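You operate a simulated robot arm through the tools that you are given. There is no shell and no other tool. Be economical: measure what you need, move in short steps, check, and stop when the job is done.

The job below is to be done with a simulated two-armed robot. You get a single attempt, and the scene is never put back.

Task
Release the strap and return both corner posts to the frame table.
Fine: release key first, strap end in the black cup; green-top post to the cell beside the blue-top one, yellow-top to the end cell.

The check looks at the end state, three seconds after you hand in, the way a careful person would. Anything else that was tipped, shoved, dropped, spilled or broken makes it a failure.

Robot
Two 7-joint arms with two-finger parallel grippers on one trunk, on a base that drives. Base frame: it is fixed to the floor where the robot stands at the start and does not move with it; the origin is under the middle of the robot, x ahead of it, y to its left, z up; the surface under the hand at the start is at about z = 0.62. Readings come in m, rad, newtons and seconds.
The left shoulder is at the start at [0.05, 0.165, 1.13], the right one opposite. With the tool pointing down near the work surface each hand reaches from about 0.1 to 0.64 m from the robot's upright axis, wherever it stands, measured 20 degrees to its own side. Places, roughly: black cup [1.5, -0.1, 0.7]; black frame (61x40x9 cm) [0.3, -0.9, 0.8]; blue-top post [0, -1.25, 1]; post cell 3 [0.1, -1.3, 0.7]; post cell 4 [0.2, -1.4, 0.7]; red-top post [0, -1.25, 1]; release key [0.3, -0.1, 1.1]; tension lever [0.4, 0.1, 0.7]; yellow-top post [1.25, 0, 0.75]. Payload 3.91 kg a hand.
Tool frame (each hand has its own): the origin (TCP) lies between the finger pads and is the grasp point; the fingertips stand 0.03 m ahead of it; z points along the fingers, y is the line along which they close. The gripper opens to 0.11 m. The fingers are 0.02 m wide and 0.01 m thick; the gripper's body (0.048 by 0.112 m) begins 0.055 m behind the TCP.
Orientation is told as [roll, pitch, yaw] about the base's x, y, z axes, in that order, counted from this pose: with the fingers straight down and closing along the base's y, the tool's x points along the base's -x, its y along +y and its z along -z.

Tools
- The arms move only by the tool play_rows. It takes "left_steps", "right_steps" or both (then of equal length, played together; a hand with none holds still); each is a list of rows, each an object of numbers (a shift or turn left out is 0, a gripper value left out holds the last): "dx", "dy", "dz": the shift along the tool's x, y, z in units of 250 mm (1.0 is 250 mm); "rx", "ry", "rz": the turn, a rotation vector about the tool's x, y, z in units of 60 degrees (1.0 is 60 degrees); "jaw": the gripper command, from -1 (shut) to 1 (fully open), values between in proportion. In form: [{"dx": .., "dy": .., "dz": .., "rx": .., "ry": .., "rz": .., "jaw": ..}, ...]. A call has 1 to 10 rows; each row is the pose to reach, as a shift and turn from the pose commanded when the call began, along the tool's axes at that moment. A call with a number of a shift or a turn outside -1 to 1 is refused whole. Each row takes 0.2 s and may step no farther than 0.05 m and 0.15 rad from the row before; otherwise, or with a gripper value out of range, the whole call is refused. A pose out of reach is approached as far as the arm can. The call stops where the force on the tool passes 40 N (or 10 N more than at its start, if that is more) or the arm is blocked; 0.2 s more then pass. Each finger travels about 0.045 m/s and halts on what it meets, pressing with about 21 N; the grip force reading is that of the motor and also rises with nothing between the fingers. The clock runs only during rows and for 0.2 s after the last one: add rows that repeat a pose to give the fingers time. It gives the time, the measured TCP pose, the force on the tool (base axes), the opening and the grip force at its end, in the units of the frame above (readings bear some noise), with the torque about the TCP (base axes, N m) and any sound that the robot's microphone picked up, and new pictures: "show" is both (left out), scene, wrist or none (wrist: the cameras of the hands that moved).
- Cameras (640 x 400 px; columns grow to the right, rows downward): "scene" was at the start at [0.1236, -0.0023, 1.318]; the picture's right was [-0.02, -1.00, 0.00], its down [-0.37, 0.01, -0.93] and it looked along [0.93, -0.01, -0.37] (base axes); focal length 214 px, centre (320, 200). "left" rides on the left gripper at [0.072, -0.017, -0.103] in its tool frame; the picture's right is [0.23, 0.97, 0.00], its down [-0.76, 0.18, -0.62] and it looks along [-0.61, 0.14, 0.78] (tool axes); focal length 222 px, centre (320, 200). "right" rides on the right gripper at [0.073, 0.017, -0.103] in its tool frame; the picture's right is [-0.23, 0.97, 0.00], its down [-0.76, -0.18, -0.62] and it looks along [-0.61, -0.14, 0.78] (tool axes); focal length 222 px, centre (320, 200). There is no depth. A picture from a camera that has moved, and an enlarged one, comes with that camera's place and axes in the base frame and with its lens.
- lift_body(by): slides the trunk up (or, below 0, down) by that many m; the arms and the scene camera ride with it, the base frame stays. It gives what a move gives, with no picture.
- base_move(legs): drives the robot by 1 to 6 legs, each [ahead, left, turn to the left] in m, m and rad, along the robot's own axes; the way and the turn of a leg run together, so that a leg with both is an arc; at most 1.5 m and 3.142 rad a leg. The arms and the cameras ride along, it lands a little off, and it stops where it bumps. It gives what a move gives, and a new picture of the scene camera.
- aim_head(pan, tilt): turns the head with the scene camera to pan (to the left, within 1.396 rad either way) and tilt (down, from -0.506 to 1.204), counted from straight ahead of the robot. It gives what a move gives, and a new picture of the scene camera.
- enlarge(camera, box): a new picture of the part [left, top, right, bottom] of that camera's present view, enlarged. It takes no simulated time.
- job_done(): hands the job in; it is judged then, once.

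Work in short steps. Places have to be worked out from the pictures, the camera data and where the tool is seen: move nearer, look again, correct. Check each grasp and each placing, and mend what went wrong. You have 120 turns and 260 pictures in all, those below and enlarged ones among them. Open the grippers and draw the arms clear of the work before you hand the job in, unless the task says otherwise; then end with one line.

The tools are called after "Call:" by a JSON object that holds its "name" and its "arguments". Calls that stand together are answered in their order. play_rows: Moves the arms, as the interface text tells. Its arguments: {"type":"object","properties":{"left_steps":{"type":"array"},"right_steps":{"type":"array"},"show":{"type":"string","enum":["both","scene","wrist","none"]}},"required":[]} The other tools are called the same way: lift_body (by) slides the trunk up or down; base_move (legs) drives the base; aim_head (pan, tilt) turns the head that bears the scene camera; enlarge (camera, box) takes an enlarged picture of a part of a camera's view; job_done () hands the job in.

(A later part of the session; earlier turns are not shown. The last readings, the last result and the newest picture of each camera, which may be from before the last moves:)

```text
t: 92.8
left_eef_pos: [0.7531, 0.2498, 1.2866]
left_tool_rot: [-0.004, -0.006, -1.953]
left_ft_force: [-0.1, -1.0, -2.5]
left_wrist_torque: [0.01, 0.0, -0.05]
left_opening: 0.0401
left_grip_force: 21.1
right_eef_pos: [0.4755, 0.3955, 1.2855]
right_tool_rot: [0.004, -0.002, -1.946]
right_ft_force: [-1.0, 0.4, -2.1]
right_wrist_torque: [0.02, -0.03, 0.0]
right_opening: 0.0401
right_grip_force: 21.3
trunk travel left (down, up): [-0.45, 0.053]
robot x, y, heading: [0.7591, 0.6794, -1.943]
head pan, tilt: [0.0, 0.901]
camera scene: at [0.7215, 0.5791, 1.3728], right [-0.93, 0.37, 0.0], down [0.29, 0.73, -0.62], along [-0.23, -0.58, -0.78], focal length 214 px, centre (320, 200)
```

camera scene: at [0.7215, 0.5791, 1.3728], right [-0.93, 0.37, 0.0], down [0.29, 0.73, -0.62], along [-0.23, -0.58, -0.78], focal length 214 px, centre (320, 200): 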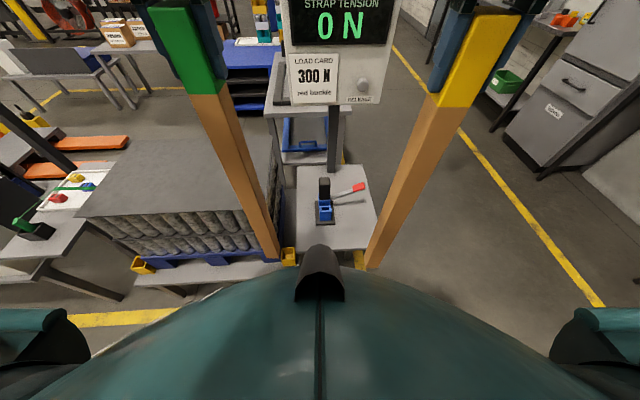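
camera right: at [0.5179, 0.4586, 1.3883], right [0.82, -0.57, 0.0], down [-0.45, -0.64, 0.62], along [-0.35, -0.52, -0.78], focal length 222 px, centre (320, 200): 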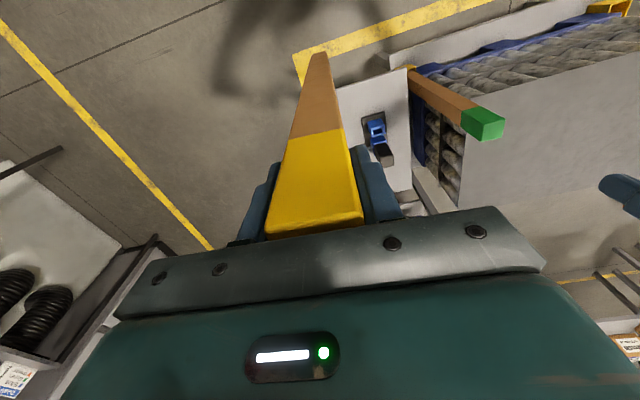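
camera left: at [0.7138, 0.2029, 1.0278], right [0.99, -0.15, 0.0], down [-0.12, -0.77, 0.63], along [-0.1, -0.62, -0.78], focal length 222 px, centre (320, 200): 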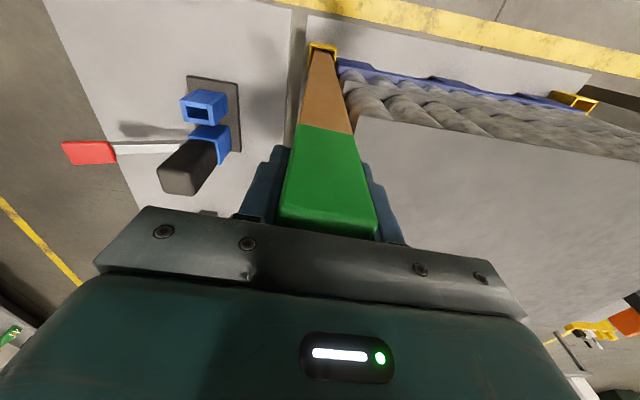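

Both posts are held. I raise both so their bottoms (~0.59 below TCP) clear table tops, then drive around toward the far side of the frame table.

Call:
{"name": "play_rows", "arguments": {"left_steps": [{"dz": -0.12}, {"dz": -0.26}, {"dz": -0.4}, {"dz": -0.54}, {"dz": -0.6}], "right_steps": [{"dz": -0.12}, {"dz": -0.26}, {"dz": -0.4}, {"dz": -0.54}, {"dz": -0.6}], "show": "none"}}

Call:
{"name": "lift_body", "arguments": {"by": 0.05}}

Call:
{"name": "base_move", "arguments": {"legs": [[-0.2, 0, 0], [0, -1.2, 0]]}}

```text
t: 94.0
left_eef_pos: [0.7526, 0.2491, 1.4364]
left_tool_rot: [-0.003, -0.007, -1.954]
left_ft_force: [0.4, -0.3, -1.7]
left_wrist_torque: [-0.02, 0.01, 0.0]
left_opening: 0.04
left_grip_force: 21.1
right_eef_pos: [0.4764, 0.3975, 1.4354]
right_tool_rot: [0.003, -0.006, -1.947]
right_ft_force: [0.7, -0.3, -2.6]
right_wrist_torque: [-0.01, -0.01, -0.07]
right_opening: 0.0399
right_grip_force: 21.2
trunk travel left (down, up): [-0.45, 0.053]
robot x, y, heading: [0.7568, 0.6778, -1.943]
head pan, tilt: [0.0, 0.901]
```

```text
t: 94.9
left_eef_pos: [0.7519, 0.2496, 1.4855]
left_tool_rot: [-0.002, -0.007, -1.952]
left_ft_force: [1.0, -0.7, -2.3]
left_wrist_torque: [0.05, 0.04, -0.02]
left_opening: 0.04
left_grip_force: 21.3
right_eef_pos: [0.4762, 0.3982, 1.4845]
right_tool_rot: [0.004, -0.002, -1.948]
right_ft_force: [0.1, 0.0, -1.3]
right_wrist_torque: [0.0, 0.0, -0.03]
right_opening: 0.0398
right_grip_force: 21.4
trunk travel left (down, up): [-0.5, 0.003]
robot x, y, heading: [0.7603, 0.6805, -1.948]
head pan, tilt: [0.0, 0.901]
```

```text
t: 107.0
left_eef_pos: [-0.2985, 0.8819, 1.4845]
left_tool_rot: [-0.003, -0.008, -1.953]
left_ft_force: [0.0, 0.5, -2.0]
left_wrist_torque: [-0.02, 0.01, 0.03]
left_opening: 0.0398
left_grip_force: 21.2
right_eef_pos: [-0.576, 1.0296, 1.485]
right_tool_rot: [0.004, -0.001, -1.946]
right_ft_force: [-0.8, 0.8, -1.7]
right_wrist_torque: [0.03, 0.02, 0.0]
right_opening: 0.0398
right_grip_force: 21.0
trunk travel left (down, up): [-0.5, 0.003]
robot x, y, heading: [-0.2967, 1.3147, -1.948]
head pan, tilt: [0.0, 0.901]
camera scene: at [-0.3308, 1.2127, 1.4228], right [-0.93, 0.37, 0.0], down [0.29, 0.73, -0.62], along [-0.23, -0.58, -0.78], focal length 214 px, centre (320, 200)
```

scene: 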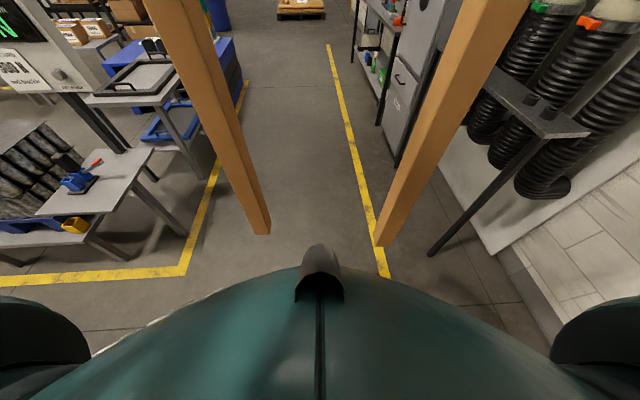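

The corridor ahead is open between the two yellow lines. I shift left 0.25 to centre in it and drive ahead 2.4 m.

Call:
{"name": "base_move", "arguments": {"legs": [[0, 0.25, 0], [1.2, 0, 0], [1.2, 0, 0]]}}

Call:
{"name": "aim_head", "arguments": {"pan": 0.8, "tilt": 0.6}}

```text
t: 121.3
left_eef_pos: [-0.9519, -1.4772, 1.4858]
left_tool_rot: [-0.003, -0.009, -1.947]
left_ft_force: [-0.8, 0.7, -2.3]
left_wrist_torque: [-0.02, -0.01, 0.01]
left_opening: 0.04
left_grip_force: 20.8
right_eef_pos: [-1.2279, -1.3302, 1.4853]
right_tool_rot: [0.004, -0.001, -1.943]
right_ft_force: [0.2, 0.4, -1.6]
right_wrist_torque: [-0.02, 0.01, 0.0]
right_opening: 0.0398
right_grip_force: 21.4
trunk travel left (down, up): [-0.5, 0.003]
robot x, y, heading: [-0.9436, -1.047, -1.943]
head pan, tilt: [0.0, 0.901]
camera scene: at [-0.9837, -1.1467, 1.4228], right [-0.93, 0.36, 0.0], down [0.28, 0.73, -0.62], along [-0.23, -0.58, -0.78], focal length 214 px, centre (320, 200)
```

scene: 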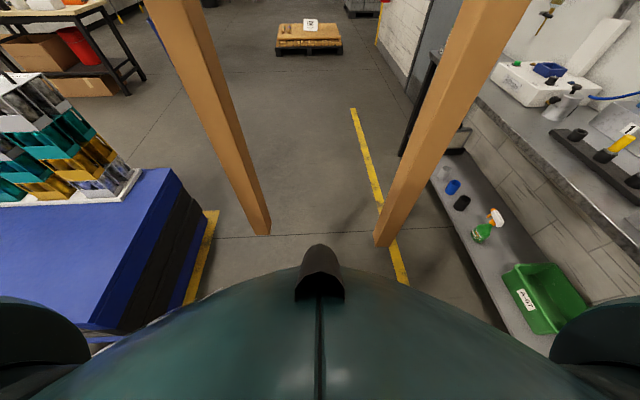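

```text
t: 122.4
left_eef_pos: [-0.9507, -1.4772, 1.4859]
left_tool_rot: [-0.004, -0.007, -1.948]
left_ft_force: [0.4, 0.2, -1.9]
left_wrist_torque: [0.0, 0.03, 0.02]
left_opening: 0.0399
left_grip_force: 20.6
right_eef_pos: [-1.2284, -1.3295, 1.4843]
right_tool_rot: [0.004, -0.001, -1.944]
right_ft_force: [-0.3, -0.2, -3.1]
right_wrist_torque: [0.03, -0.03, -0.02]
right_opening: 0.0397
right_grip_force: 20.5
trunk travel left (down, up): [-0.5, 0.003]
robot x, y, heading: [-0.9473, -1.0468, -1.946]
head pan, tilt: [0.799, 0.6]
camera scene: at [-0.9197, -1.1567, 1.4475], right [-0.91, -0.41, 0.0], down [-0.23, 0.51, -0.82], along [0.34, -0.75, -0.57], focal length 214 px, centre (320, 200)
```

scene: 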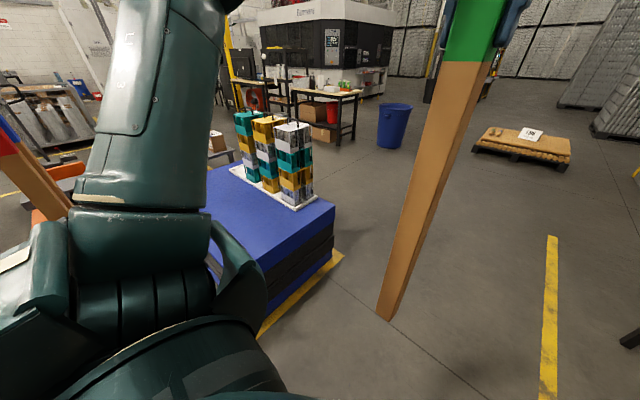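

There is a blue table behind the frame table. I turn left to look at the frame table itself.

Call:
{"name": "base_move", "arguments": {"legs": [[0, 0, 1.57]]}}

Call:
{"name": "aim_head", "arguments": {"pan": 0.0, "tilt": 0.5}}

```text
t: 126.7
left_eef_pos: [-0.5179, -1.0438, 1.4847]
left_tool_rot: [-0.004, -0.007, -0.356]
left_ft_force: [-0.7, -0.2, -2.6]
left_wrist_torque: [-0.03, 0.0, -0.02]
left_opening: 0.0398
left_grip_force: 21.2
right_eef_pos: [-0.6599, -1.3228, 1.4843]
right_tool_rot: [0.003, -0.001, -0.353]
right_ft_force: [0.5, 0.0, -2.6]
right_wrist_torque: [0.03, 0.04, 0.02]
right_opening: 0.0399
right_grip_force: 20.9
trunk travel left (down, up): [-0.5, 0.003]
robot x, y, heading: [-0.947, -1.049, -0.355]
head pan, tilt: [0.799, 0.6]
camera scene: at [-0.8381, -1.0205, 1.4475], right [0.43, -0.9, 0.0], down [-0.51, -0.24, -0.82], along [0.74, 0.36, -0.57], focal length 214 px, centre (320, 200)
```

scene: 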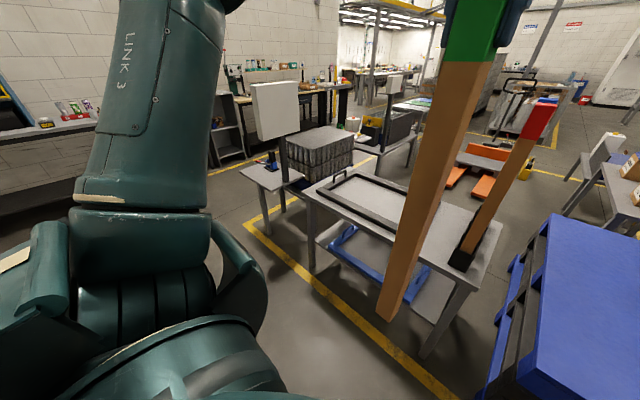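

```text
t: 127.8
left_eef_pos: [-0.5172, -1.0444, 1.4853]
left_tool_rot: [-0.004, -0.006, -0.359]
left_ft_force: [-0.1, -0.3, -1.8]
left_wrist_torque: [0.03, 0.01, -0.01]
left_opening: 0.0399
left_grip_force: 21.2
right_eef_pos: [-0.6602, -1.3228, 1.4846]
right_tool_rot: [0.003, -0.003, -0.353]
right_ft_force: [0.1, 0.1, -1.9]
right_wrist_torque: [0.01, 0.03, 0.02]
right_opening: 0.04
right_grip_force: 21.1
trunk travel left (down, up): [-0.5, 0.003]
robot x, y, heading: [-0.9489, -1.0483, -0.355]
head pan, tilt: [0.0, 0.499]
camera scene: at [-0.8324, -1.0901, 1.4566], right [-0.34, -0.94, 0.0], down [-0.45, 0.16, -0.88], along [0.82, -0.3, -0.48], focal length 214 px, centre (320, 200)
```

scene: 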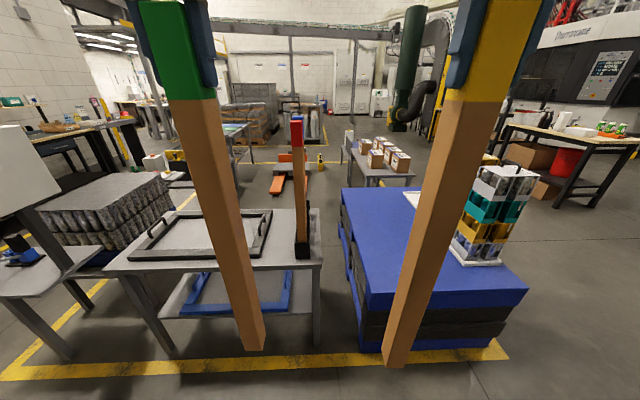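

The frame table: cells run along its right edge; the red/blue posts stand at this end and the empty cells at the far end, with a blue table alongside. I must reach the far end, so I drive around the blue table: first strafe right.

Call:
{"name": "base_move", "arguments": {"legs": [[0, -1.4, 0]]}}

```text
t: 140.3
left_eef_pos: [-0.9899, -2.3592, 1.4848]
left_tool_rot: [-0.002, -0.006, -0.341]
left_ft_force: [0.4, 0.1, -2.0]
left_wrist_torque: [0.04, -0.03, 0.03]
left_opening: 0.04
left_grip_force: 21.0
right_eef_pos: [-1.1254, -2.6424, 1.4853]
right_tool_rot: [0.004, -0.001, -0.335]
right_ft_force: [0.5, -0.2, -2.7]
right_wrist_torque: [0.0, 0.0, 0.0]
right_opening: 0.0399
right_grip_force: 21.1
trunk travel left (down, up): [-0.5, 0.003]
robot x, y, heading: [-1.422, -2.3723, -0.332]
head pan, tilt: [0.0, 0.499]
camera scene: at [-1.3037, -2.4117, 1.4566], right [-0.33, -0.94, 0.0], down [-0.45, 0.16, -0.88], along [0.83, -0.29, -0.48], focal length 214 px, centre (320, 200)
```

scene: 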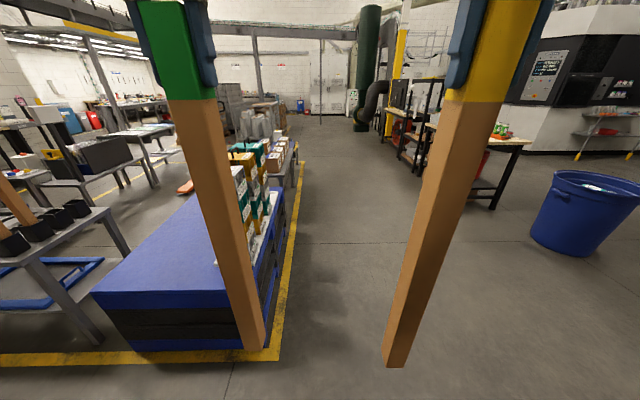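

Lane is clear; the four black cells are visible at left. I drive ahead 2.1 m and look left.

Call:
{"name": "base_move", "arguments": {"legs": [[1.1, 0, -0.02], [1.0, 0, 0]]}}

Call:
{"name": "aim_head", "arguments": {"pan": 1.0, "tilt": 0.6}}

```text
t: 150.9
left_eef_pos: [1.0095, -3.1012, 1.4853]
left_tool_rot: [-0.004, -0.006, -0.366]
left_ft_force: [0.1, 0.3, -1.8]
left_wrist_torque: [0.03, -0.01, -0.01]
left_opening: 0.0398
left_grip_force: 20.8
right_eef_pos: [0.8651, -3.3801, 1.4861]
right_tool_rot: [0.002, -0.004, -0.359]
right_ft_force: [0.6, 0.1, -1.8]
right_wrist_torque: [0.02, 0.05, -0.02]
right_opening: 0.04
right_grip_force: 20.8
trunk travel left (down, up): [-0.5, 0.003]
robot x, y, heading: [0.5807, -3.1055, -0.352]
head pan, tilt: [0.0, 0.499]
camera scene: at [0.6945, -3.1449, 1.4566], right [-0.35, -0.94, 0.0], down [-0.45, 0.17, -0.88], along [0.82, -0.31, -0.48], focal length 214 px, centre (320, 200)
```

scene: 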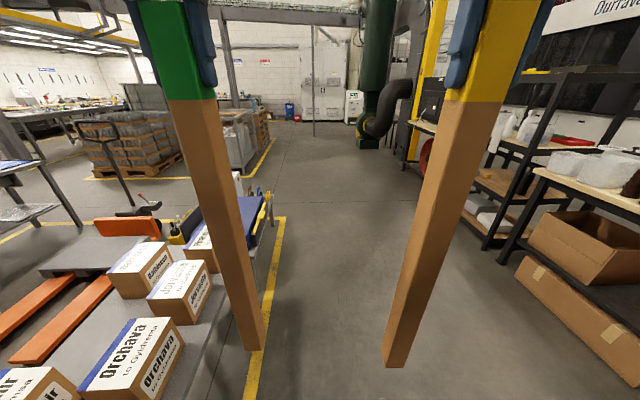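

```text
t: 152.2
left_eef_pos: [1.0104, -3.1012, 1.4863]
left_tool_rot: [-0.003, -0.007, -0.367]
left_ft_force: [0.4, 0.7, -2.4]
left_wrist_torque: [-0.06, 0.01, 0.0]
left_opening: 0.0401
left_grip_force: 20.8
right_eef_pos: [0.8657, -3.3806, 1.4851]
right_tool_rot: [0.003, -0.003, -0.36]
right_ft_force: [-0.4, -0.7, -2.5]
right_wrist_torque: [0.03, -0.01, 0.0]
right_opening: 0.0399
right_grip_force: 21.4
trunk travel left (down, up): [-0.5, 0.003]
robot x, y, heading: [0.581, -3.1041, -0.358]
head pan, tilt: [1.0, 0.6]
camera scene: at [0.6802, -3.06, 1.4476], right [0.6, -0.8, 0.0], down [-0.45, -0.34, -0.83], along [0.66, 0.49, -0.56], focal length 214 px, centre (320, 200)
```

scene: 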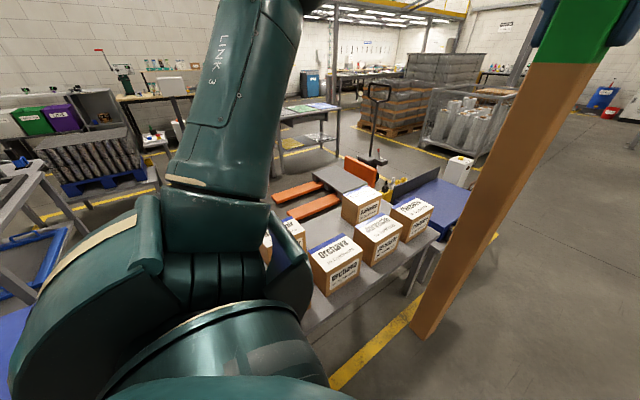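

The passage is between the blue table and the box table. I back up to line up with it and turn left to look straight through.

Call:
{"name": "base_move", "arguments": {"legs": [[-0.21, 0, 0], [0, 0, 1.57]]}}

Call:
{"name": "aim_head", "arguments": {"pan": 0.0, "tilt": 0.8}}

```text
t: 157.6
left_eef_pos: [0.3889, -2.5982, 1.4843]
left_tool_rot: [-0.004, -0.008, 1.198]
left_ft_force: [0.0, -0.6, -1.3]
left_wrist_torque: [-0.01, -0.03, 0.02]
left_opening: 0.0401
left_grip_force: 21.0
right_eef_pos: [0.6667, -2.7452, 1.4851]
right_tool_rot: [0.003, -0.003, 1.203]
right_ft_force: [0.3, -0.3, -1.1]
right_wrist_torque: [-0.03, 0.01, 0.0]
right_opening: 0.0395
right_grip_force: 20.9
trunk travel left (down, up): [-0.5, 0.003]
robot x, y, heading: [0.3886, -3.0253, 1.204]
head pan, tilt: [1.0, 0.6]
camera scene: at [0.3459, -2.9304, 1.4476], right [0.81, 0.59, 0.0], down [0.33, -0.46, -0.82], along [-0.49, 0.67, -0.57], focal length 214 px, centre (320, 200)
```

scene: 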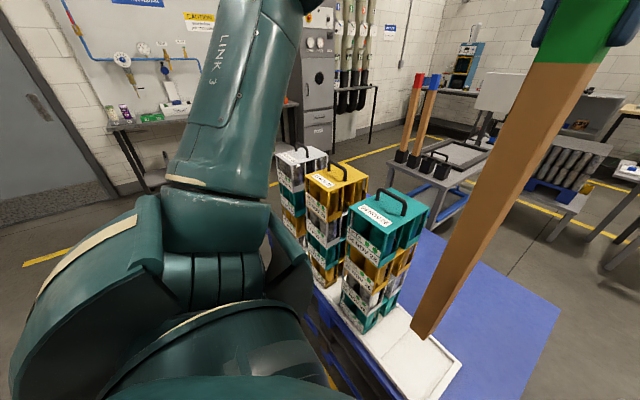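

```text
t: 158.9
left_eef_pos: [0.3882, -2.5996, 1.485]
left_tool_rot: [0.0, -0.009, 1.197]
left_ft_force: [0.0, 0.0, -2.8]
left_wrist_torque: [-0.04, -0.02, -0.05]
left_opening: 0.0398
left_grip_force: 21.0
right_eef_pos: [0.6663, -2.7449, 1.4841]
right_tool_rot: [0.003, 0.0, 1.204]
right_ft_force: [-0.2, -0.4, -2.2]
right_wrist_torque: [0.01, -0.03, -0.01]
right_opening: 0.0399
right_grip_force: 21.2
trunk travel left (down, up): [-0.5, 0.003]
robot x, y, heading: [0.3848, -3.0319, 1.201]
head pan, tilt: [0.0, 0.799]
camera scene: at [0.4271, -2.9264, 1.4307], right [0.93, -0.36, 0.0], down [-0.26, -0.67, -0.7], along [0.25, 0.65, -0.72], focal length 214 px, centre (320, 200)
```

scene: 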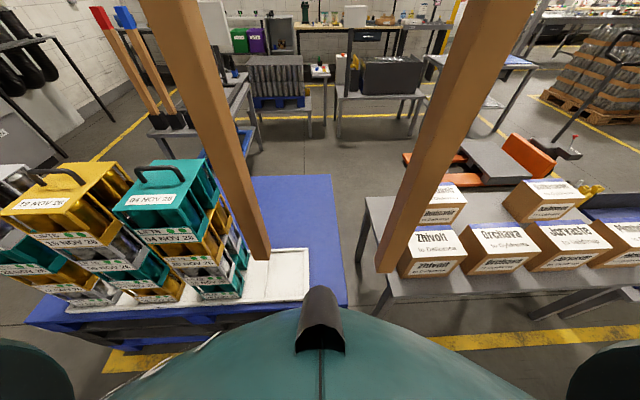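

The gap here is only ~0.16 m: not passable. Working from the table's near end is the way instead, by turning the robot so the shoulder of the placing arm comes forward. I drive back along the known route.

Call:
{"name": "base_move", "arguments": {"legs": [[0, 0, -1.56], [-1.0, 0, 0], [-0.93, 0, 0]]}}

Call:
{"name": "aim_head", "arguments": {"pan": 0.0, "tilt": 0.6}}

```text
t: 172.2
left_eef_pos: [-0.9697, -2.355, 1.4844]
left_tool_rot: [-0.002, -0.006, -0.37]
left_ft_force: [-0.5, 0.0, -1.7]
left_wrist_torque: [0.0, 0.03, -0.02]
left_opening: 0.0398
left_grip_force: 20.7
right_eef_pos: [-1.1157, -2.6344, 1.4845]
right_tool_rot: [0.002, -0.003, -0.363]
right_ft_force: [-0.7, -0.4, -1.2]
right_wrist_torque: [0.02, 0.0, 0.02]
right_opening: 0.04
right_grip_force: 20.9
trunk travel left (down, up): [-0.5, 0.003]
robot x, y, heading: [-1.4005, -2.3497, -0.364]
head pan, tilt: [0.0, 0.799]
camera scene: at [-1.2946, -2.3942, 1.4307], right [-0.36, -0.93, 0.0], down [-0.67, 0.25, -0.7], along [0.65, -0.25, -0.72], focal length 214 px, centre (320, 200)
```

scene: 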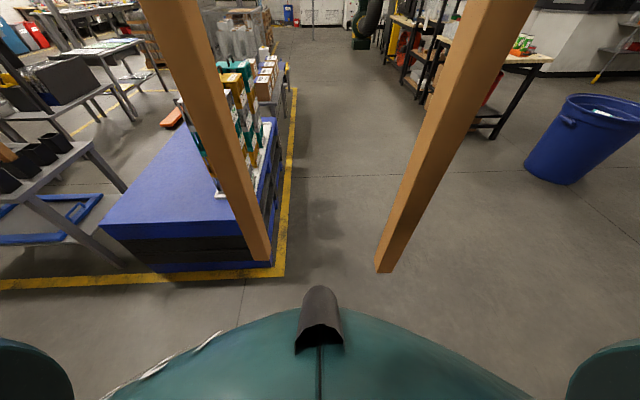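

```text
t: 173.0
left_eef_pos: [-0.9704, -2.3557, 1.4859]
left_tool_rot: [-0.002, -0.007, -0.37]
left_ft_force: [1.0, -0.3, -2.0]
left_wrist_torque: [-0.01, 0.01, 0.01]
left_opening: 0.04
left_grip_force: 21.4
right_eef_pos: [-1.1148, -2.6337, 1.4843]
right_tool_rot: [0.003, -0.003, -0.366]
right_ft_force: [-0.2, -0.2, -2.1]
right_wrist_torque: [0.02, 0.0, -0.02]
right_opening: 0.04
right_grip_force: 20.9
trunk travel left (down, up): [-0.5, 0.003]
robot x, y, heading: [-1.3975, -2.3533, -0.361]
head pan, tilt: [0.0, 0.6]
camera scene: at [-1.2872, -2.397, 1.4475], right [-0.36, -0.93, 0.0], down [-0.53, 0.2, -0.82], along [0.77, -0.29, -0.57], focal length 214 px, centre (320, 200)
```

scene: 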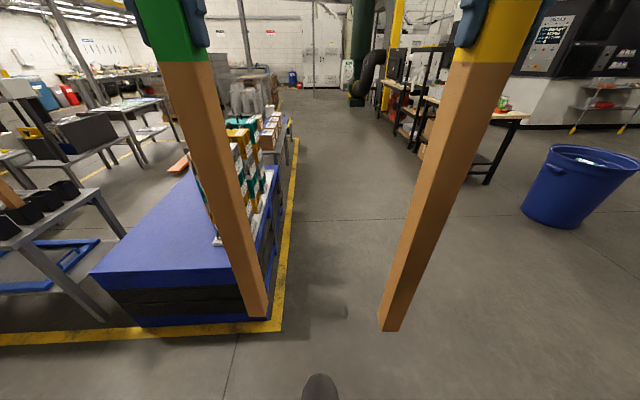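

Now I strafe left 1.75 m to face the near end of the frame table.

Call:
{"name": "base_move", "arguments": {"legs": [[0, 1.0, 0], [0, 0.75, 0]]}}

```text
t: 188.7
left_eef_pos: [-0.336, -0.7189, 1.4846]
left_tool_rot: [0.0, -0.008, -0.377]
left_ft_force: [-0.6, -0.7, -2.2]
left_wrist_torque: [-0.01, 0.01, 0.0]
left_opening: 0.0399
left_grip_force: 20.9
right_eef_pos: [-0.4823, -0.997, 1.4849]
right_tool_rot: [0.004, -0.001, -0.37]
right_ft_force: [0.7, 0.2, -2.3]
right_wrist_torque: [0.0, 0.01, -0.01]
right_opening: 0.04
right_grip_force: 21.2
trunk travel left (down, up): [-0.5, 0.003]
robot x, y, heading: [-0.7659, -0.7095, -0.374]
head pan, tilt: [0.0, 0.6]
camera scene: at [-0.6535, -0.7589, 1.4475], right [-0.36, -0.93, 0.0], down [-0.53, 0.2, -0.82], along [0.77, -0.3, -0.57], focal length 214 px, centre (320, 200)
```

scene: 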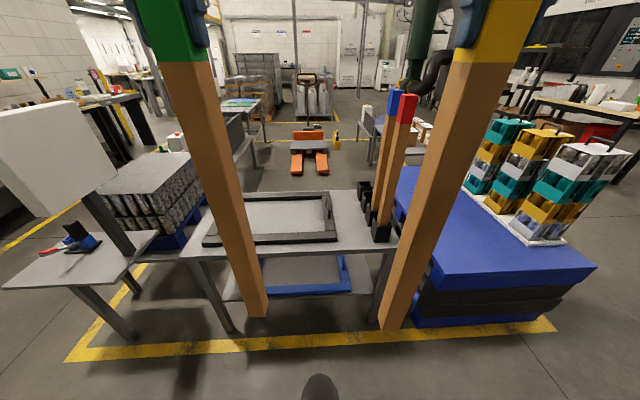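

I enlarge the cells for measurement.

Call:
{"name": "enlarge", "arguments": {"camera": "scene", "box": [330, 80, 430, 270]}}

Call:
{"name": "enlarge", "arguments": {"camera": "scene", "box": [340, 165, 420, 245]}}

```text
2.11 times, centred on (380, 175) of scene
camera zoom: at [-0.6535, -0.7589, 1.4475], right [-0.36, -0.93, 0.0], down [-0.53, 0.2, -0.82], along [0.77, -0.3, -0.57], focal length 452 px, centre (194, 253)
```

zoom: 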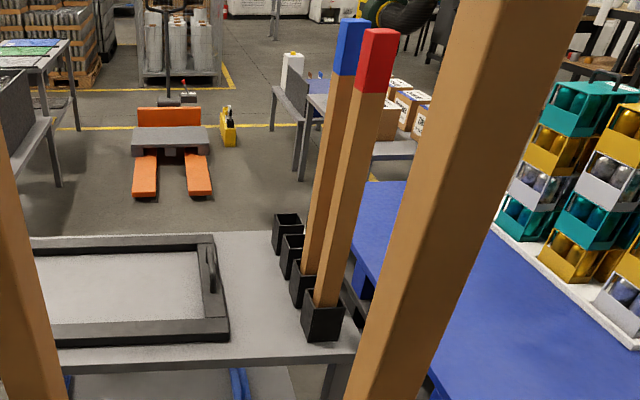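

```text
5.00 times, centred on (380, 205) of scene
camera zoom: at [-0.6535, -0.7589, 1.4475], right [-0.36, -0.93, 0.0], down [-0.53, 0.2, -0.82], along [0.77, -0.3, -0.57], focal length 1072 px, centre (20, 175)
```

zoom: 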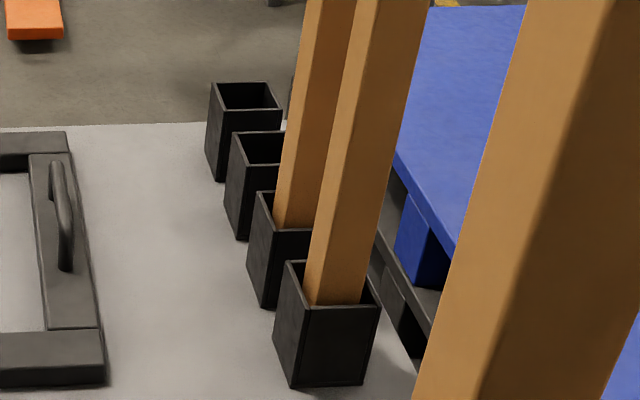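

Measured: rims z≈0.83; cell 3 ≈ [0.14, -1.345], cell 4 ≈ [0.243, -1.382], row spacing 0.11; blue and red next to them. I spread the hands outward so the carried posts keep clear of the standing posts, and turn the robot right 45° here, away from the table.

Call:
{"name": "play_rows", "arguments": {"left_steps": [{"dx": 0.1, "dy": 0.14}, {"dx": 0.2, "dy": 0.28}, {"dx": 0.3, "dy": 0.42}, {"dx": 0.4, "dy": 0.56}, {"dx": 0.5, "dy": 0.7}, {"dx": 0.6, "dy": 0.82}, {"dx": 0.68, "dy": 0.9}], "right_steps": [{"dx": 0.04, "dy": -0.08}, {"dx": 0.08, "dy": -0.16}, {"dx": 0.12, "dy": -0.24}, {"dx": 0.16, "dy": -0.32}, {"dx": 0.2, "dy": -0.4}, {"dx": 0.24, "dy": -0.48}, {"dx": 0.28, "dy": -0.54}], "show": "none"}}

Call:
{"name": "base_move", "arguments": {"legs": [[0, 0, -0.78]]}}

```text
t: 190.3
left_eef_pos: [-0.3683, -0.5422, 1.4242]
left_tool_rot: [-0.001, -0.006, -0.376]
left_ft_force: [-0.2, -0.2, -1.6]
left_wrist_torque: [0.01, 0.0, 0.01]
left_opening: 0.0398
left_grip_force: 20.9
left hand out of reach, approached as far as the arm can: row 4, 5, 6, 7
right_eef_pos: [-0.5702, -1.0871, 1.4603]
right_tool_rot: [0.003, -0.003, -0.369]
right_ft_force: [-0.8, -0.4, -2.6]
right_wrist_torque: [0.05, 0.0, 0.01]
right_opening: 0.04
right_grip_force: 20.6
right hand out of reach, approached as far as the arm can: row 5, 6, 7
trunk travel left (down, up): [-0.5, 0.003]
robot x, y, heading: [-0.7674, -0.7186, -0.371]
head pan, tilt: [0.0, 0.6]
```

```text
t: 192.8
left_eef_pos: [-0.3607, -0.8704, 1.425]
left_tool_rot: [-0.001, -0.008, -1.153]
left_ft_force: [0.4, -0.4, -1.7]
left_wrist_torque: [-0.01, 0.06, -0.01]
left_opening: 0.0399
left_grip_force: 21.4
right_eef_pos: [-0.8858, -1.1176, 1.4606]
right_tool_rot: [0.003, -0.004, -1.145]
right_ft_force: [-1.2, -0.3, -1.2]
right_wrist_torque: [0.08, -0.02, 0.02]
right_opening: 0.0398
right_grip_force: 20.8
trunk travel left (down, up): [-0.5, 0.003]
robot x, y, heading: [-0.7663, -0.7161, -1.146]
head pan, tilt: [0.0, 0.6]
camera scene: at [-0.715, -0.8237, 1.4475], right [-0.91, -0.41, 0.0], down [-0.23, 0.52, -0.82], along [0.34, -0.75, -0.57], focal length 214 px, centre (320, 200)
```

scene: 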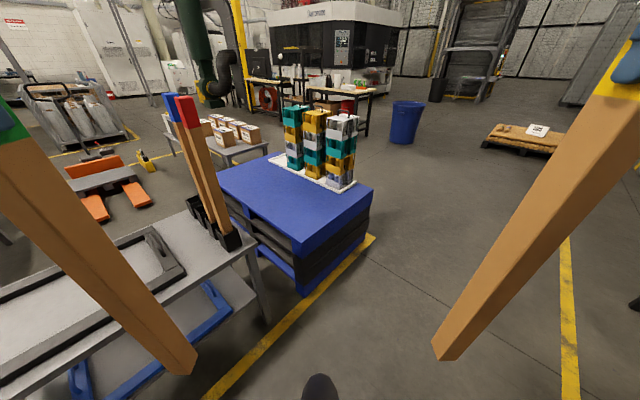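

Hands clear. I approach in two legs: first sideways to line the green post up with the lane between frame and cells, then forward, stopping short to look.

Call:
{"name": "base_move", "arguments": {"legs": [[0.086, -0.084, 0], [0.315, 0.322, 0]]}}

Call:
{"name": "aim_head", "arguments": {"pan": 0.4, "tilt": 0.8}}

```text
t: 197.1
left_eef_pos: [0.0149, -1.1398, 1.4248]
left_tool_rot: [-0.001, -0.007, -1.158]
left_ft_force: [1.1, -0.6, -1.4]
left_wrist_torque: [0.0, 0.02, 0.05]
left_opening: 0.0399
left_grip_force: 20.8
right_eef_pos: [-0.5105, -1.3841, 1.4605]
right_tool_rot: [0.003, -0.003, -1.153]
right_ft_force: [0.3, 0.0, -2.1]
right_wrist_torque: [-0.01, 0.05, -0.01]
right_opening: 0.0398
right_grip_force: 21.0
trunk travel left (down, up): [-0.5, 0.003]
robot x, y, heading: [-0.388, -0.9837, -1.152]
head pan, tilt: [0.0, 0.6]
camera scene: at [-0.3392, -1.0915, 1.4475], right [-0.91, -0.41, 0.0], down [-0.23, 0.52, -0.82], along [0.34, -0.75, -0.57], focal length 214 px, centre (320, 200)
```

scene: 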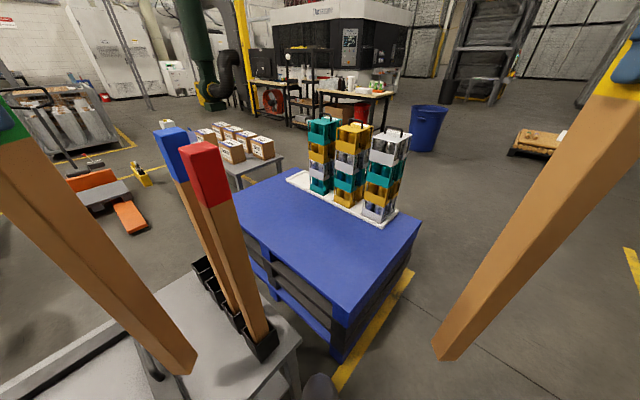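

```text
t: 198.0
left_eef_pos: [0.0147, -1.14, 1.4237]
left_tool_rot: [0.0, -0.009, -1.159]
left_ft_force: [0.8, 0.0, -1.9]
left_wrist_torque: [-0.01, -0.03, 0.0]
left_opening: 0.0398
left_grip_force: 20.6
right_eef_pos: [-0.511, -1.3834, 1.4609]
right_tool_rot: [0.003, -0.004, -1.153]
right_ft_force: [-0.2, 0.1, -1.8]
right_wrist_torque: [0.01, 0.02, 0.04]
right_opening: 0.0399
right_grip_force: 21.3
trunk travel left (down, up): [-0.5, 0.003]
robot x, y, heading: [-0.3903, -0.9834, -1.148]
head pan, tilt: [0.4, 0.799]
camera scene: at [-0.3165, -1.0659, 1.4307], right [-0.68, -0.73, 0.0], down [-0.52, 0.49, -0.7], along [0.51, -0.48, -0.72], focal length 214 px, centre (320, 200)
```

scene: 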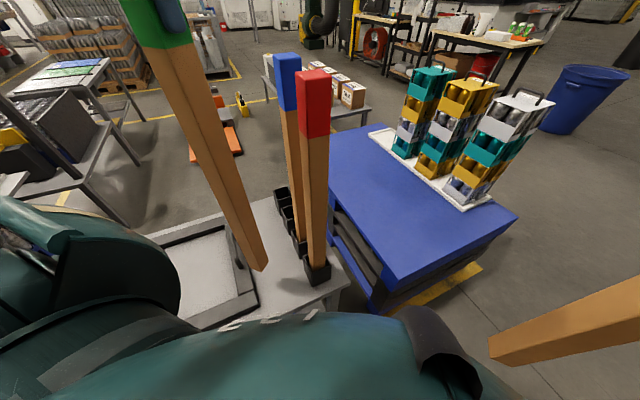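

I enlarge to refine the cell positions from this closer view.

Call:
{"name": "enlarge", "arguments": {"camera": "scene", "box": [240, 170, 360, 300]}}

Call:
{"name": "enlarge", "arguments": {"camera": "left", "box": [0, 0, 640, 400]}}

```text
3.08 times, centred on (300, 235) of scene
camera zoom: at [-0.3165, -1.0659, 1.4307], right [-0.68, -0.73, 0.0], down [-0.52, 0.49, -0.7], along [0.51, -0.48, -0.72], focal length 660 px, centre (382, 92)
```

zoom: 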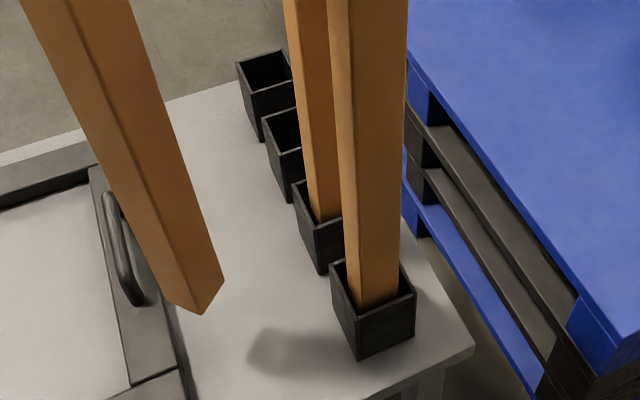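

```text
1.00 times, centred on (320, 200) of left (not enlarged: the box is as wide or as high as the picture)
camera zoom: at [-0.0295, -1.0794, 1.5272], right [0.8, 0.6, 0.0], down [0.47, -0.62, 0.63], along [0.37, -0.51, -0.78], focal length 222 px, centre (320, 200)
```

zoom: 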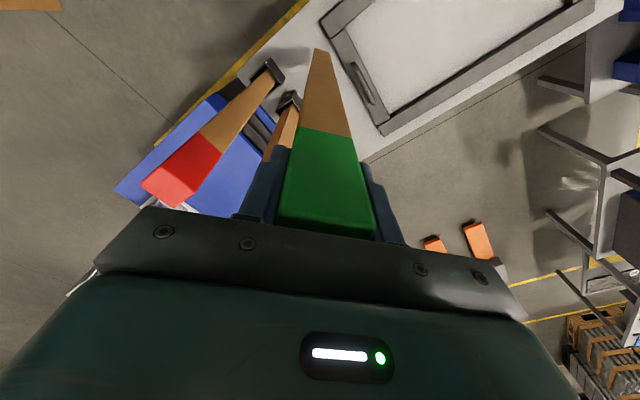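

Consistent: rim z≈0.826, cell 3 [0.141, -1.349], cell 4 [0.243, -1.384]. I inch the base closer, then raise and rotate the left hand so the post faces align with the cells.

Call:
{"name": "base_move", "arguments": {"legs": [[0.085, 0.048, 0]]}}

Call:
{"name": "play_rows", "arguments": {"left_steps": [{"rz": -0.13, "dz": -0.01}, {"rz": -0.26, "dz": -0.02}, {"rz": -0.39, "dz": -0.03}, {"rz": -0.52, "dz": -0.03}, {"rz": -0.65, "dz": -0.03}, {"rz": -0.796, "dz": -0.03}, {"rz": -0.796, "dz": -0.03}], "show": "scene"}}

```text
t: 199.2
left_eef_pos: [0.0714, -1.1824, 1.4263]
left_tool_rot: [0.001, -0.009, -1.157]
left_ft_force: [-0.3, -0.4, -1.6]
left_wrist_torque: [0.01, 0.05, -0.01]
left_opening: 0.0396
left_grip_force: 20.6
right_eef_pos: [-0.4555, -1.4304, 1.46]
right_tool_rot: [0.008, -0.002, -1.15]
right_ft_force: [-0.1, -0.4, -1.9]
right_wrist_torque: [-0.03, -0.02, 0.02]
right_opening: 0.04
right_grip_force: 21.1
trunk travel left (down, up): [-0.5, 0.003]
robot x, y, heading: [-0.3279, -1.0299, -1.148]
head pan, tilt: [0.4, 0.799]
stopped in leg 1: the robot was blocked; the commanded pose is now the measured one
camera scene: at [-0.2613, -1.1106, 1.4315], right [-0.68, -0.73, 0.0], down [-0.52, 0.49, -0.7], along [0.51, -0.48, -0.71], focal length 214 px, centre (320, 200)
```

scene: 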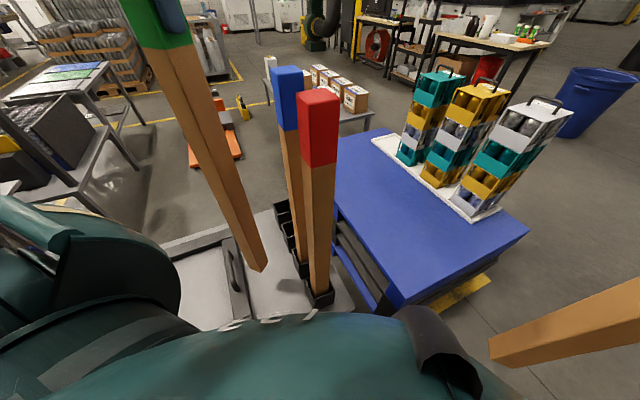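

```text
refused: row 6 steps farther than a row can; nothing moved
```

The robot touched the table; I back off 1 cm, then rotate the hand.

Call:
{"name": "base_move", "arguments": {"legs": [[-0.012, 0, 0]]}}

Call:
{"name": "play_rows", "arguments": {"left_steps": [{"rz": -0.13, "dz": -0.01}, {"rz": -0.26, "dz": -0.02}, {"rz": -0.39, "dz": -0.03}, {"rz": -0.52, "dz": -0.03}, {"rz": -0.66, "dz": -0.03}, {"rz": -0.796, "dz": -0.03}, {"rz": -0.796, "dz": -0.03}], "show": "scene"}}

Call:
{"name": "enlarge", "arguments": {"camera": "scene", "box": [220, 170, 360, 310]}}

```text
t: 199.9
left_eef_pos: [0.0742, -1.1762, 1.4225]
left_tool_rot: [-0.005, -0.002, -1.156]
left_ft_force: [-0.4, 0.1, -2.4]
left_wrist_torque: [-0.05, 0.04, 0.01]
left_opening: 0.0401
left_grip_force: 20.6
right_eef_pos: [-0.4531, -1.4234, 1.459]
right_tool_rot: [0.0, 0.002, -1.149]
right_ft_force: [0.2, -0.5, -2.0]
right_wrist_torque: [0.05, 0.02, -0.01]
right_opening: 0.0398
right_grip_force: 21.0
trunk travel left (down, up): [-0.5, 0.003]
robot x, y, heading: [-0.3301, -1.0203, -1.146]
head pan, tilt: [0.4, 0.799]
camera scene: at [-0.258, -1.1034, 1.4304], right [-0.68, -0.73, 0.0], down [-0.53, 0.49, -0.7], along [0.51, -0.47, -0.72], focal length 214 px, centre (320, 200)
```

scene: 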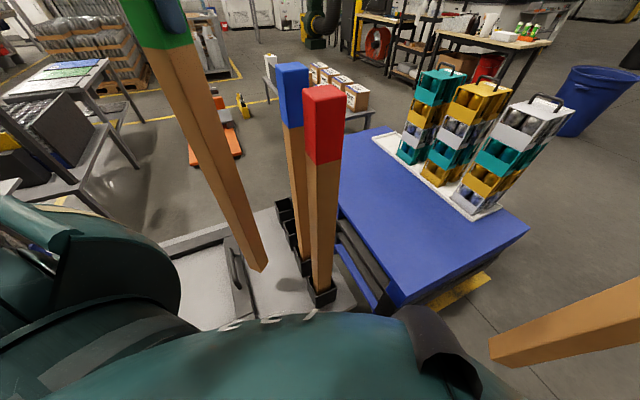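

```text
t: 201.5
left_eef_pos: [0.0704, -1.1768, 1.4287]
left_tool_rot: [-0.005, -0.001, -0.32]
left_ft_force: [0.8, -0.6, -2.3]
left_wrist_torque: [0.02, 0.03, 0.02]
left_opening: 0.0398
left_grip_force: 21.2
left hand out of reach, approached as far as the arm can: row 2, 3, 4, 5, 6, 7
right_eef_pos: [-0.4527, -1.4218, 1.4595]
right_tool_rot: [0.001, 0.0, -1.148]
right_ft_force: [1.0, -0.4, -2.2]
right_wrist_torque: [0.03, -0.03, 0.01]
right_opening: 0.0399
right_grip_force: 20.6
trunk travel left (down, up): [-0.5, 0.003]
robot x, y, heading: [-0.3355, -1.0213, -1.148]
head pan, tilt: [0.4, 0.799]
camera scene: at [-0.2592, -1.1023, 1.4307], right [-0.68, -0.73, 0.0], down [-0.53, 0.49, -0.7], along [0.51, -0.47, -0.72], focal length 214 px, centre (320, 200)
```

scene: 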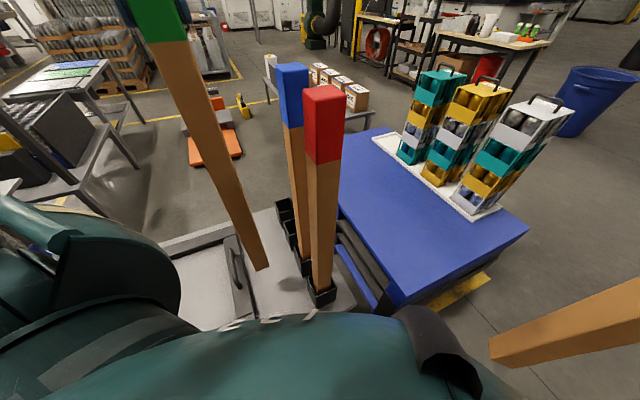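

```text
2.86 times, centred on (290, 240) of scene
camera zoom: at [-0.2592, -1.1023, 1.4307], right [-0.68, -0.73, 0.0], down [-0.53, 0.49, -0.7], along [0.51, -0.47, -0.72], focal length 613 px, centre (406, 86)
```

zoom: 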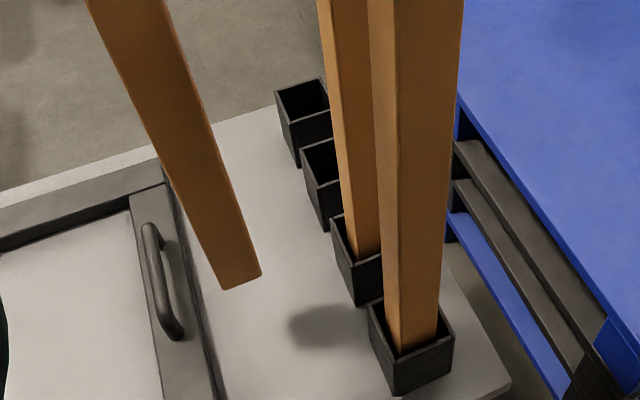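

The cells haven't moved. Post bottom is ~0.85, above the rims. I go first along the row direction, then sideways over cell 3.

Call:
{"name": "play_rows", "arguments": {"left_steps": [{"dx": -0.16}, {"dx": -0.32}, {"dx": -0.468}, {"dx": -0.468, "dy": -0.14}, {"dx": -0.468, "dy": -0.28}, {"dx": -0.468, "dy": -0.4}], "show": "scene"}}

Call:
{"name": "enlarge", "arguments": {"camera": "scene", "box": [220, 170, 360, 310]}}

```text
t: 202.9
left_eef_pos: [0.1509, -1.3098, 1.4308]
left_tool_rot: [-0.003, -0.001, -0.322]
left_ft_force: [-0.1, 0.2, -2.0]
left_wrist_torque: [-0.01, 0.0, 0.0]
left_opening: 0.0398
left_grip_force: 20.9
right_eef_pos: [-0.4543, -1.4233, 1.4592]
right_tool_rot: [0.003, 0.002, -1.149]
right_ft_force: [0.8, 0.3, -1.9]
right_wrist_torque: [0.07, 0.01, 0.02]
right_opening: 0.04
right_grip_force: 20.5
trunk travel left (down, up): [-0.5, 0.003]
robot x, y, heading: [-0.334, -1.0209, -1.146]
head pan, tilt: [0.4, 0.799]
camera scene: at [-0.2596, -1.1035, 1.4306], right [-0.68, -0.73, 0.0], down [-0.53, 0.49, -0.7], along [0.51, -0.47, -0.72], focal length 214 px, centre (320, 200)
```

scene: 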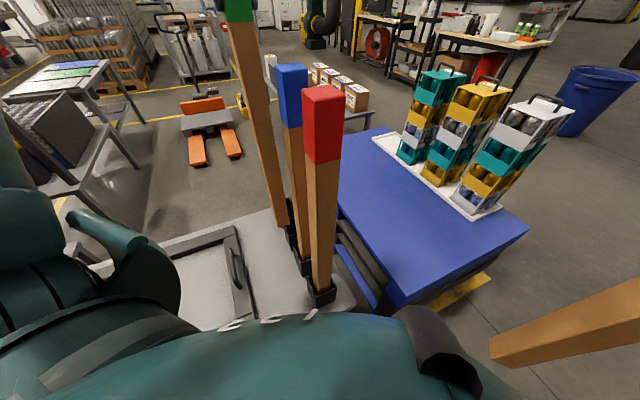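

```text
2.86 times, centred on (290, 240) of scene
camera zoom: at [-0.2596, -1.1035, 1.4306], right [-0.68, -0.73, 0.0], down [-0.53, 0.49, -0.7], along [0.51, -0.47, -0.72], focal length 613 px, centre (406, 86)
```

zoom: 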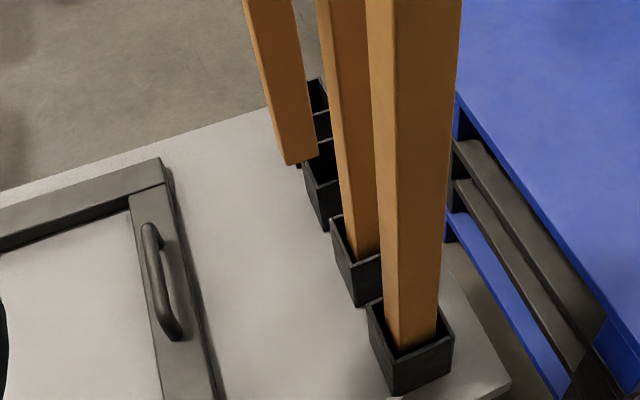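

Good. I shift the last 39 mm over cell 3 and check with both cameras.

Call:
{"name": "play_rows", "arguments": {"left_steps": [{"dy": -0.08, "dx": 0.004}, {"dy": -0.156, "dx": 0.006}, {"dy": -0.156, "dx": 0.006}], "show": "wrist"}}

Call:
{"name": "enlarge", "arguments": {"camera": "scene", "box": [260, 170, 340, 270]}}

Call:
{"name": "enlarge", "arguments": {"camera": "left", "box": [250, 10, 390, 120]}}

```text
t: 203.7
left_eef_pos: [0.138, -1.3473, 1.4317]
left_tool_rot: [-0.006, 0.001, -0.321]
left_ft_force: [-0.2, 0.5, -2.2]
left_wrist_torque: [-0.01, 0.0, -0.01]
left_opening: 0.0395
left_grip_force: 21.0
right_eef_pos: [-0.4537, -1.4205, 1.4586]
right_tool_rot: [0.002, 0.0, -1.147]
right_ft_force: [0.2, -0.5, -1.9]
right_wrist_torque: [0.0, -0.02, 0.03]
right_opening: 0.0399
right_grip_force: 21.4
trunk travel left (down, up): [-0.5, 0.003]
robot x, y, heading: [-0.3287, -1.0187, -1.147]
head pan, tilt: [0.4, 0.799]
camera left: at [0.064, -1.3392, 1.5342], right [0.09, 1.0, -0.01], down [0.78, -0.07, 0.62], along [0.62, -0.06, -0.78], focal length 222 px, centre (320, 200)
```

left: 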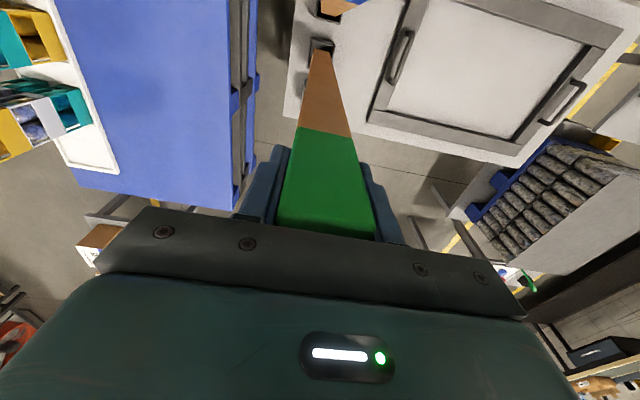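

```text
4.00 times, centred on (300, 220) of scene
camera zoom: at [-0.2589, -1.102, 1.4307], right [-0.68, -0.73, 0.0], down [-0.53, 0.49, -0.7], along [0.51, -0.47, -0.72], focal length 858 px, centre (400, 120)
```

zoom: 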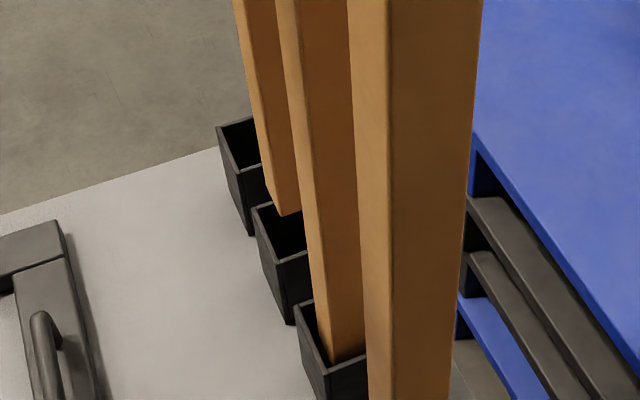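

```text
3.64 times, centred on (320, 65) of left
camera zoom: at [0.064, -1.3392, 1.5342], right [0.09, 1.0, -0.01], down [0.78, -0.07, 0.62], along [0.62, -0.06, -0.78], focal length 808 px, centre (320, 691)
```

zoom: 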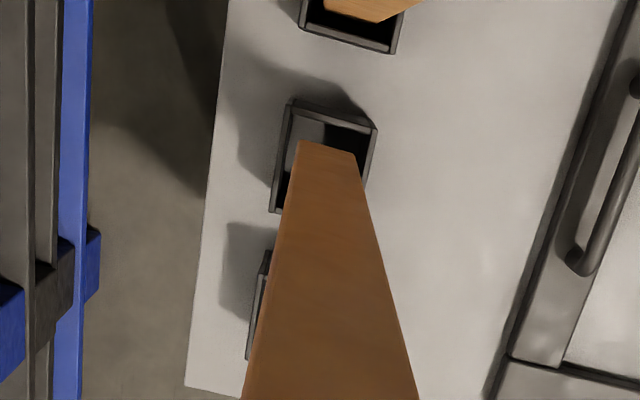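

Post centre is within ~5 mm of the cell centre; I trim 5 mm and lower gently in 1 cm rows.

Call:
{"name": "play_rows", "arguments": {"left_steps": [{"dx": 0.02, "rz": 0.03}, {"dx": 0.02, "rz": 0.03, "dz": 0.04}, {"dx": 0.02, "rz": 0.03, "dz": 0.08}, {"dx": 0.02, "rz": 0.03, "dz": 0.12}, {"dx": 0.02, "rz": 0.03, "dz": 0.15}, {"dx": 0.02, "rz": 0.03, "dz": 0.18}], "show": "none"}}

Call:
{"name": "enlarge", "arguments": {"camera": "left", "box": [250, 10, 390, 120]}}

```text
t: 205.1
left_eef_pos: [0.1321, -1.3461, 1.3854]
left_tool_rot: [-0.005, 0.001, -0.352]
left_ft_force: [0.3, -0.8, -2.9]
left_wrist_torque: [0.01, 0.0, -0.01]
left_opening: 0.0399
left_grip_force: 21.2
right_eef_pos: [-0.4529, -1.4221, 1.46]
right_tool_rot: [0.002, -0.001, -1.149]
right_ft_force: [0.3, -0.2, -1.7]
right_wrist_torque: [0.0, 0.03, 0.0]
right_opening: 0.0402
right_grip_force: 21.2
trunk travel left (down, up): [-0.5, 0.003]
robot x, y, heading: [-0.3297, -1.0206, -1.145]
head pan, tilt: [0.4, 0.799]
```

```text
3.64 times, centred on (320, 65) of left
camera zoom: at [0.0585, -1.3367, 1.488], right [0.12, 0.99, 0.0], down [0.78, -0.09, 0.62], along [0.62, -0.08, -0.78], focal length 808 px, centre (320, 691)
```

zoom: 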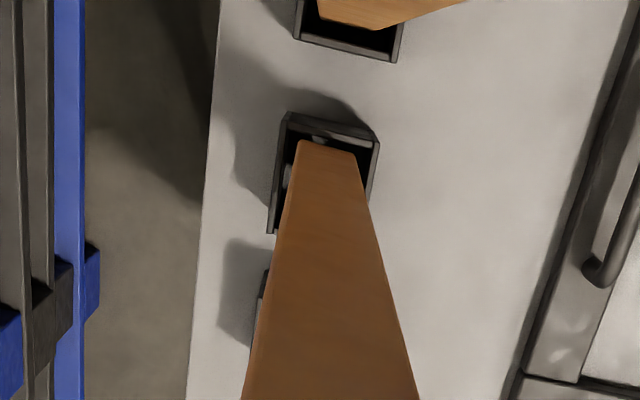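

No contact; the post is entering the cell. I keep lowering until it rests on the floor.

Call:
{"name": "play_rows", "arguments": {"left_steps": [{"dz": 0.04}, {"dz": 0.08}, {"dz": 0.12}, {"dz": 0.15}, {"dz": 0.18}, {"dz": 0.21}, {"dz": 0.24}], "show": "none"}}

Call:
{"name": "enlarge", "arguments": {"camera": "scene", "box": [200, 0, 360, 270]}}

```text
t: 206.7
left_eef_pos: [0.1322, -1.3458, 1.3229]
left_tool_rot: [-0.003, 0.0, -0.352]
left_ft_force: [0.3, -0.3, -1.5]
left_wrist_torque: [-0.02, 0.01, 0.01]
left_opening: 0.0398
left_grip_force: 21.6
right_eef_pos: [-0.4533, -1.4219, 1.4591]
right_tool_rot: [0.002, 0.0, -1.148]
right_ft_force: [-0.3, 0.0, -2.9]
right_wrist_torque: [-0.02, -0.02, -0.02]
right_opening: 0.0398
right_grip_force: 20.6
trunk travel left (down, up): [-0.5, 0.003]
robot x, y, heading: [-0.3315, -1.0152, -1.145]
head pan, tilt: [0.4, 0.799]
```

```text
1.48 times, centred on (280, 135) of scene
camera zoom: at [-0.259, -1.1025, 1.4307], right [-0.68, -0.73, 0.0], down [-0.53, 0.49, -0.7], along [0.51, -0.47, -0.72], focal length 318 px, centre (379, 296)
```

zoom: 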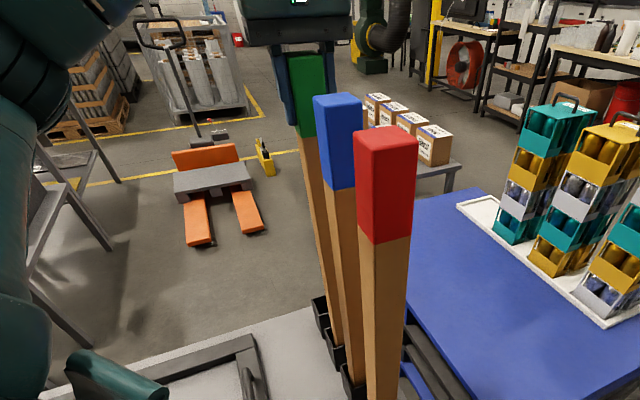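

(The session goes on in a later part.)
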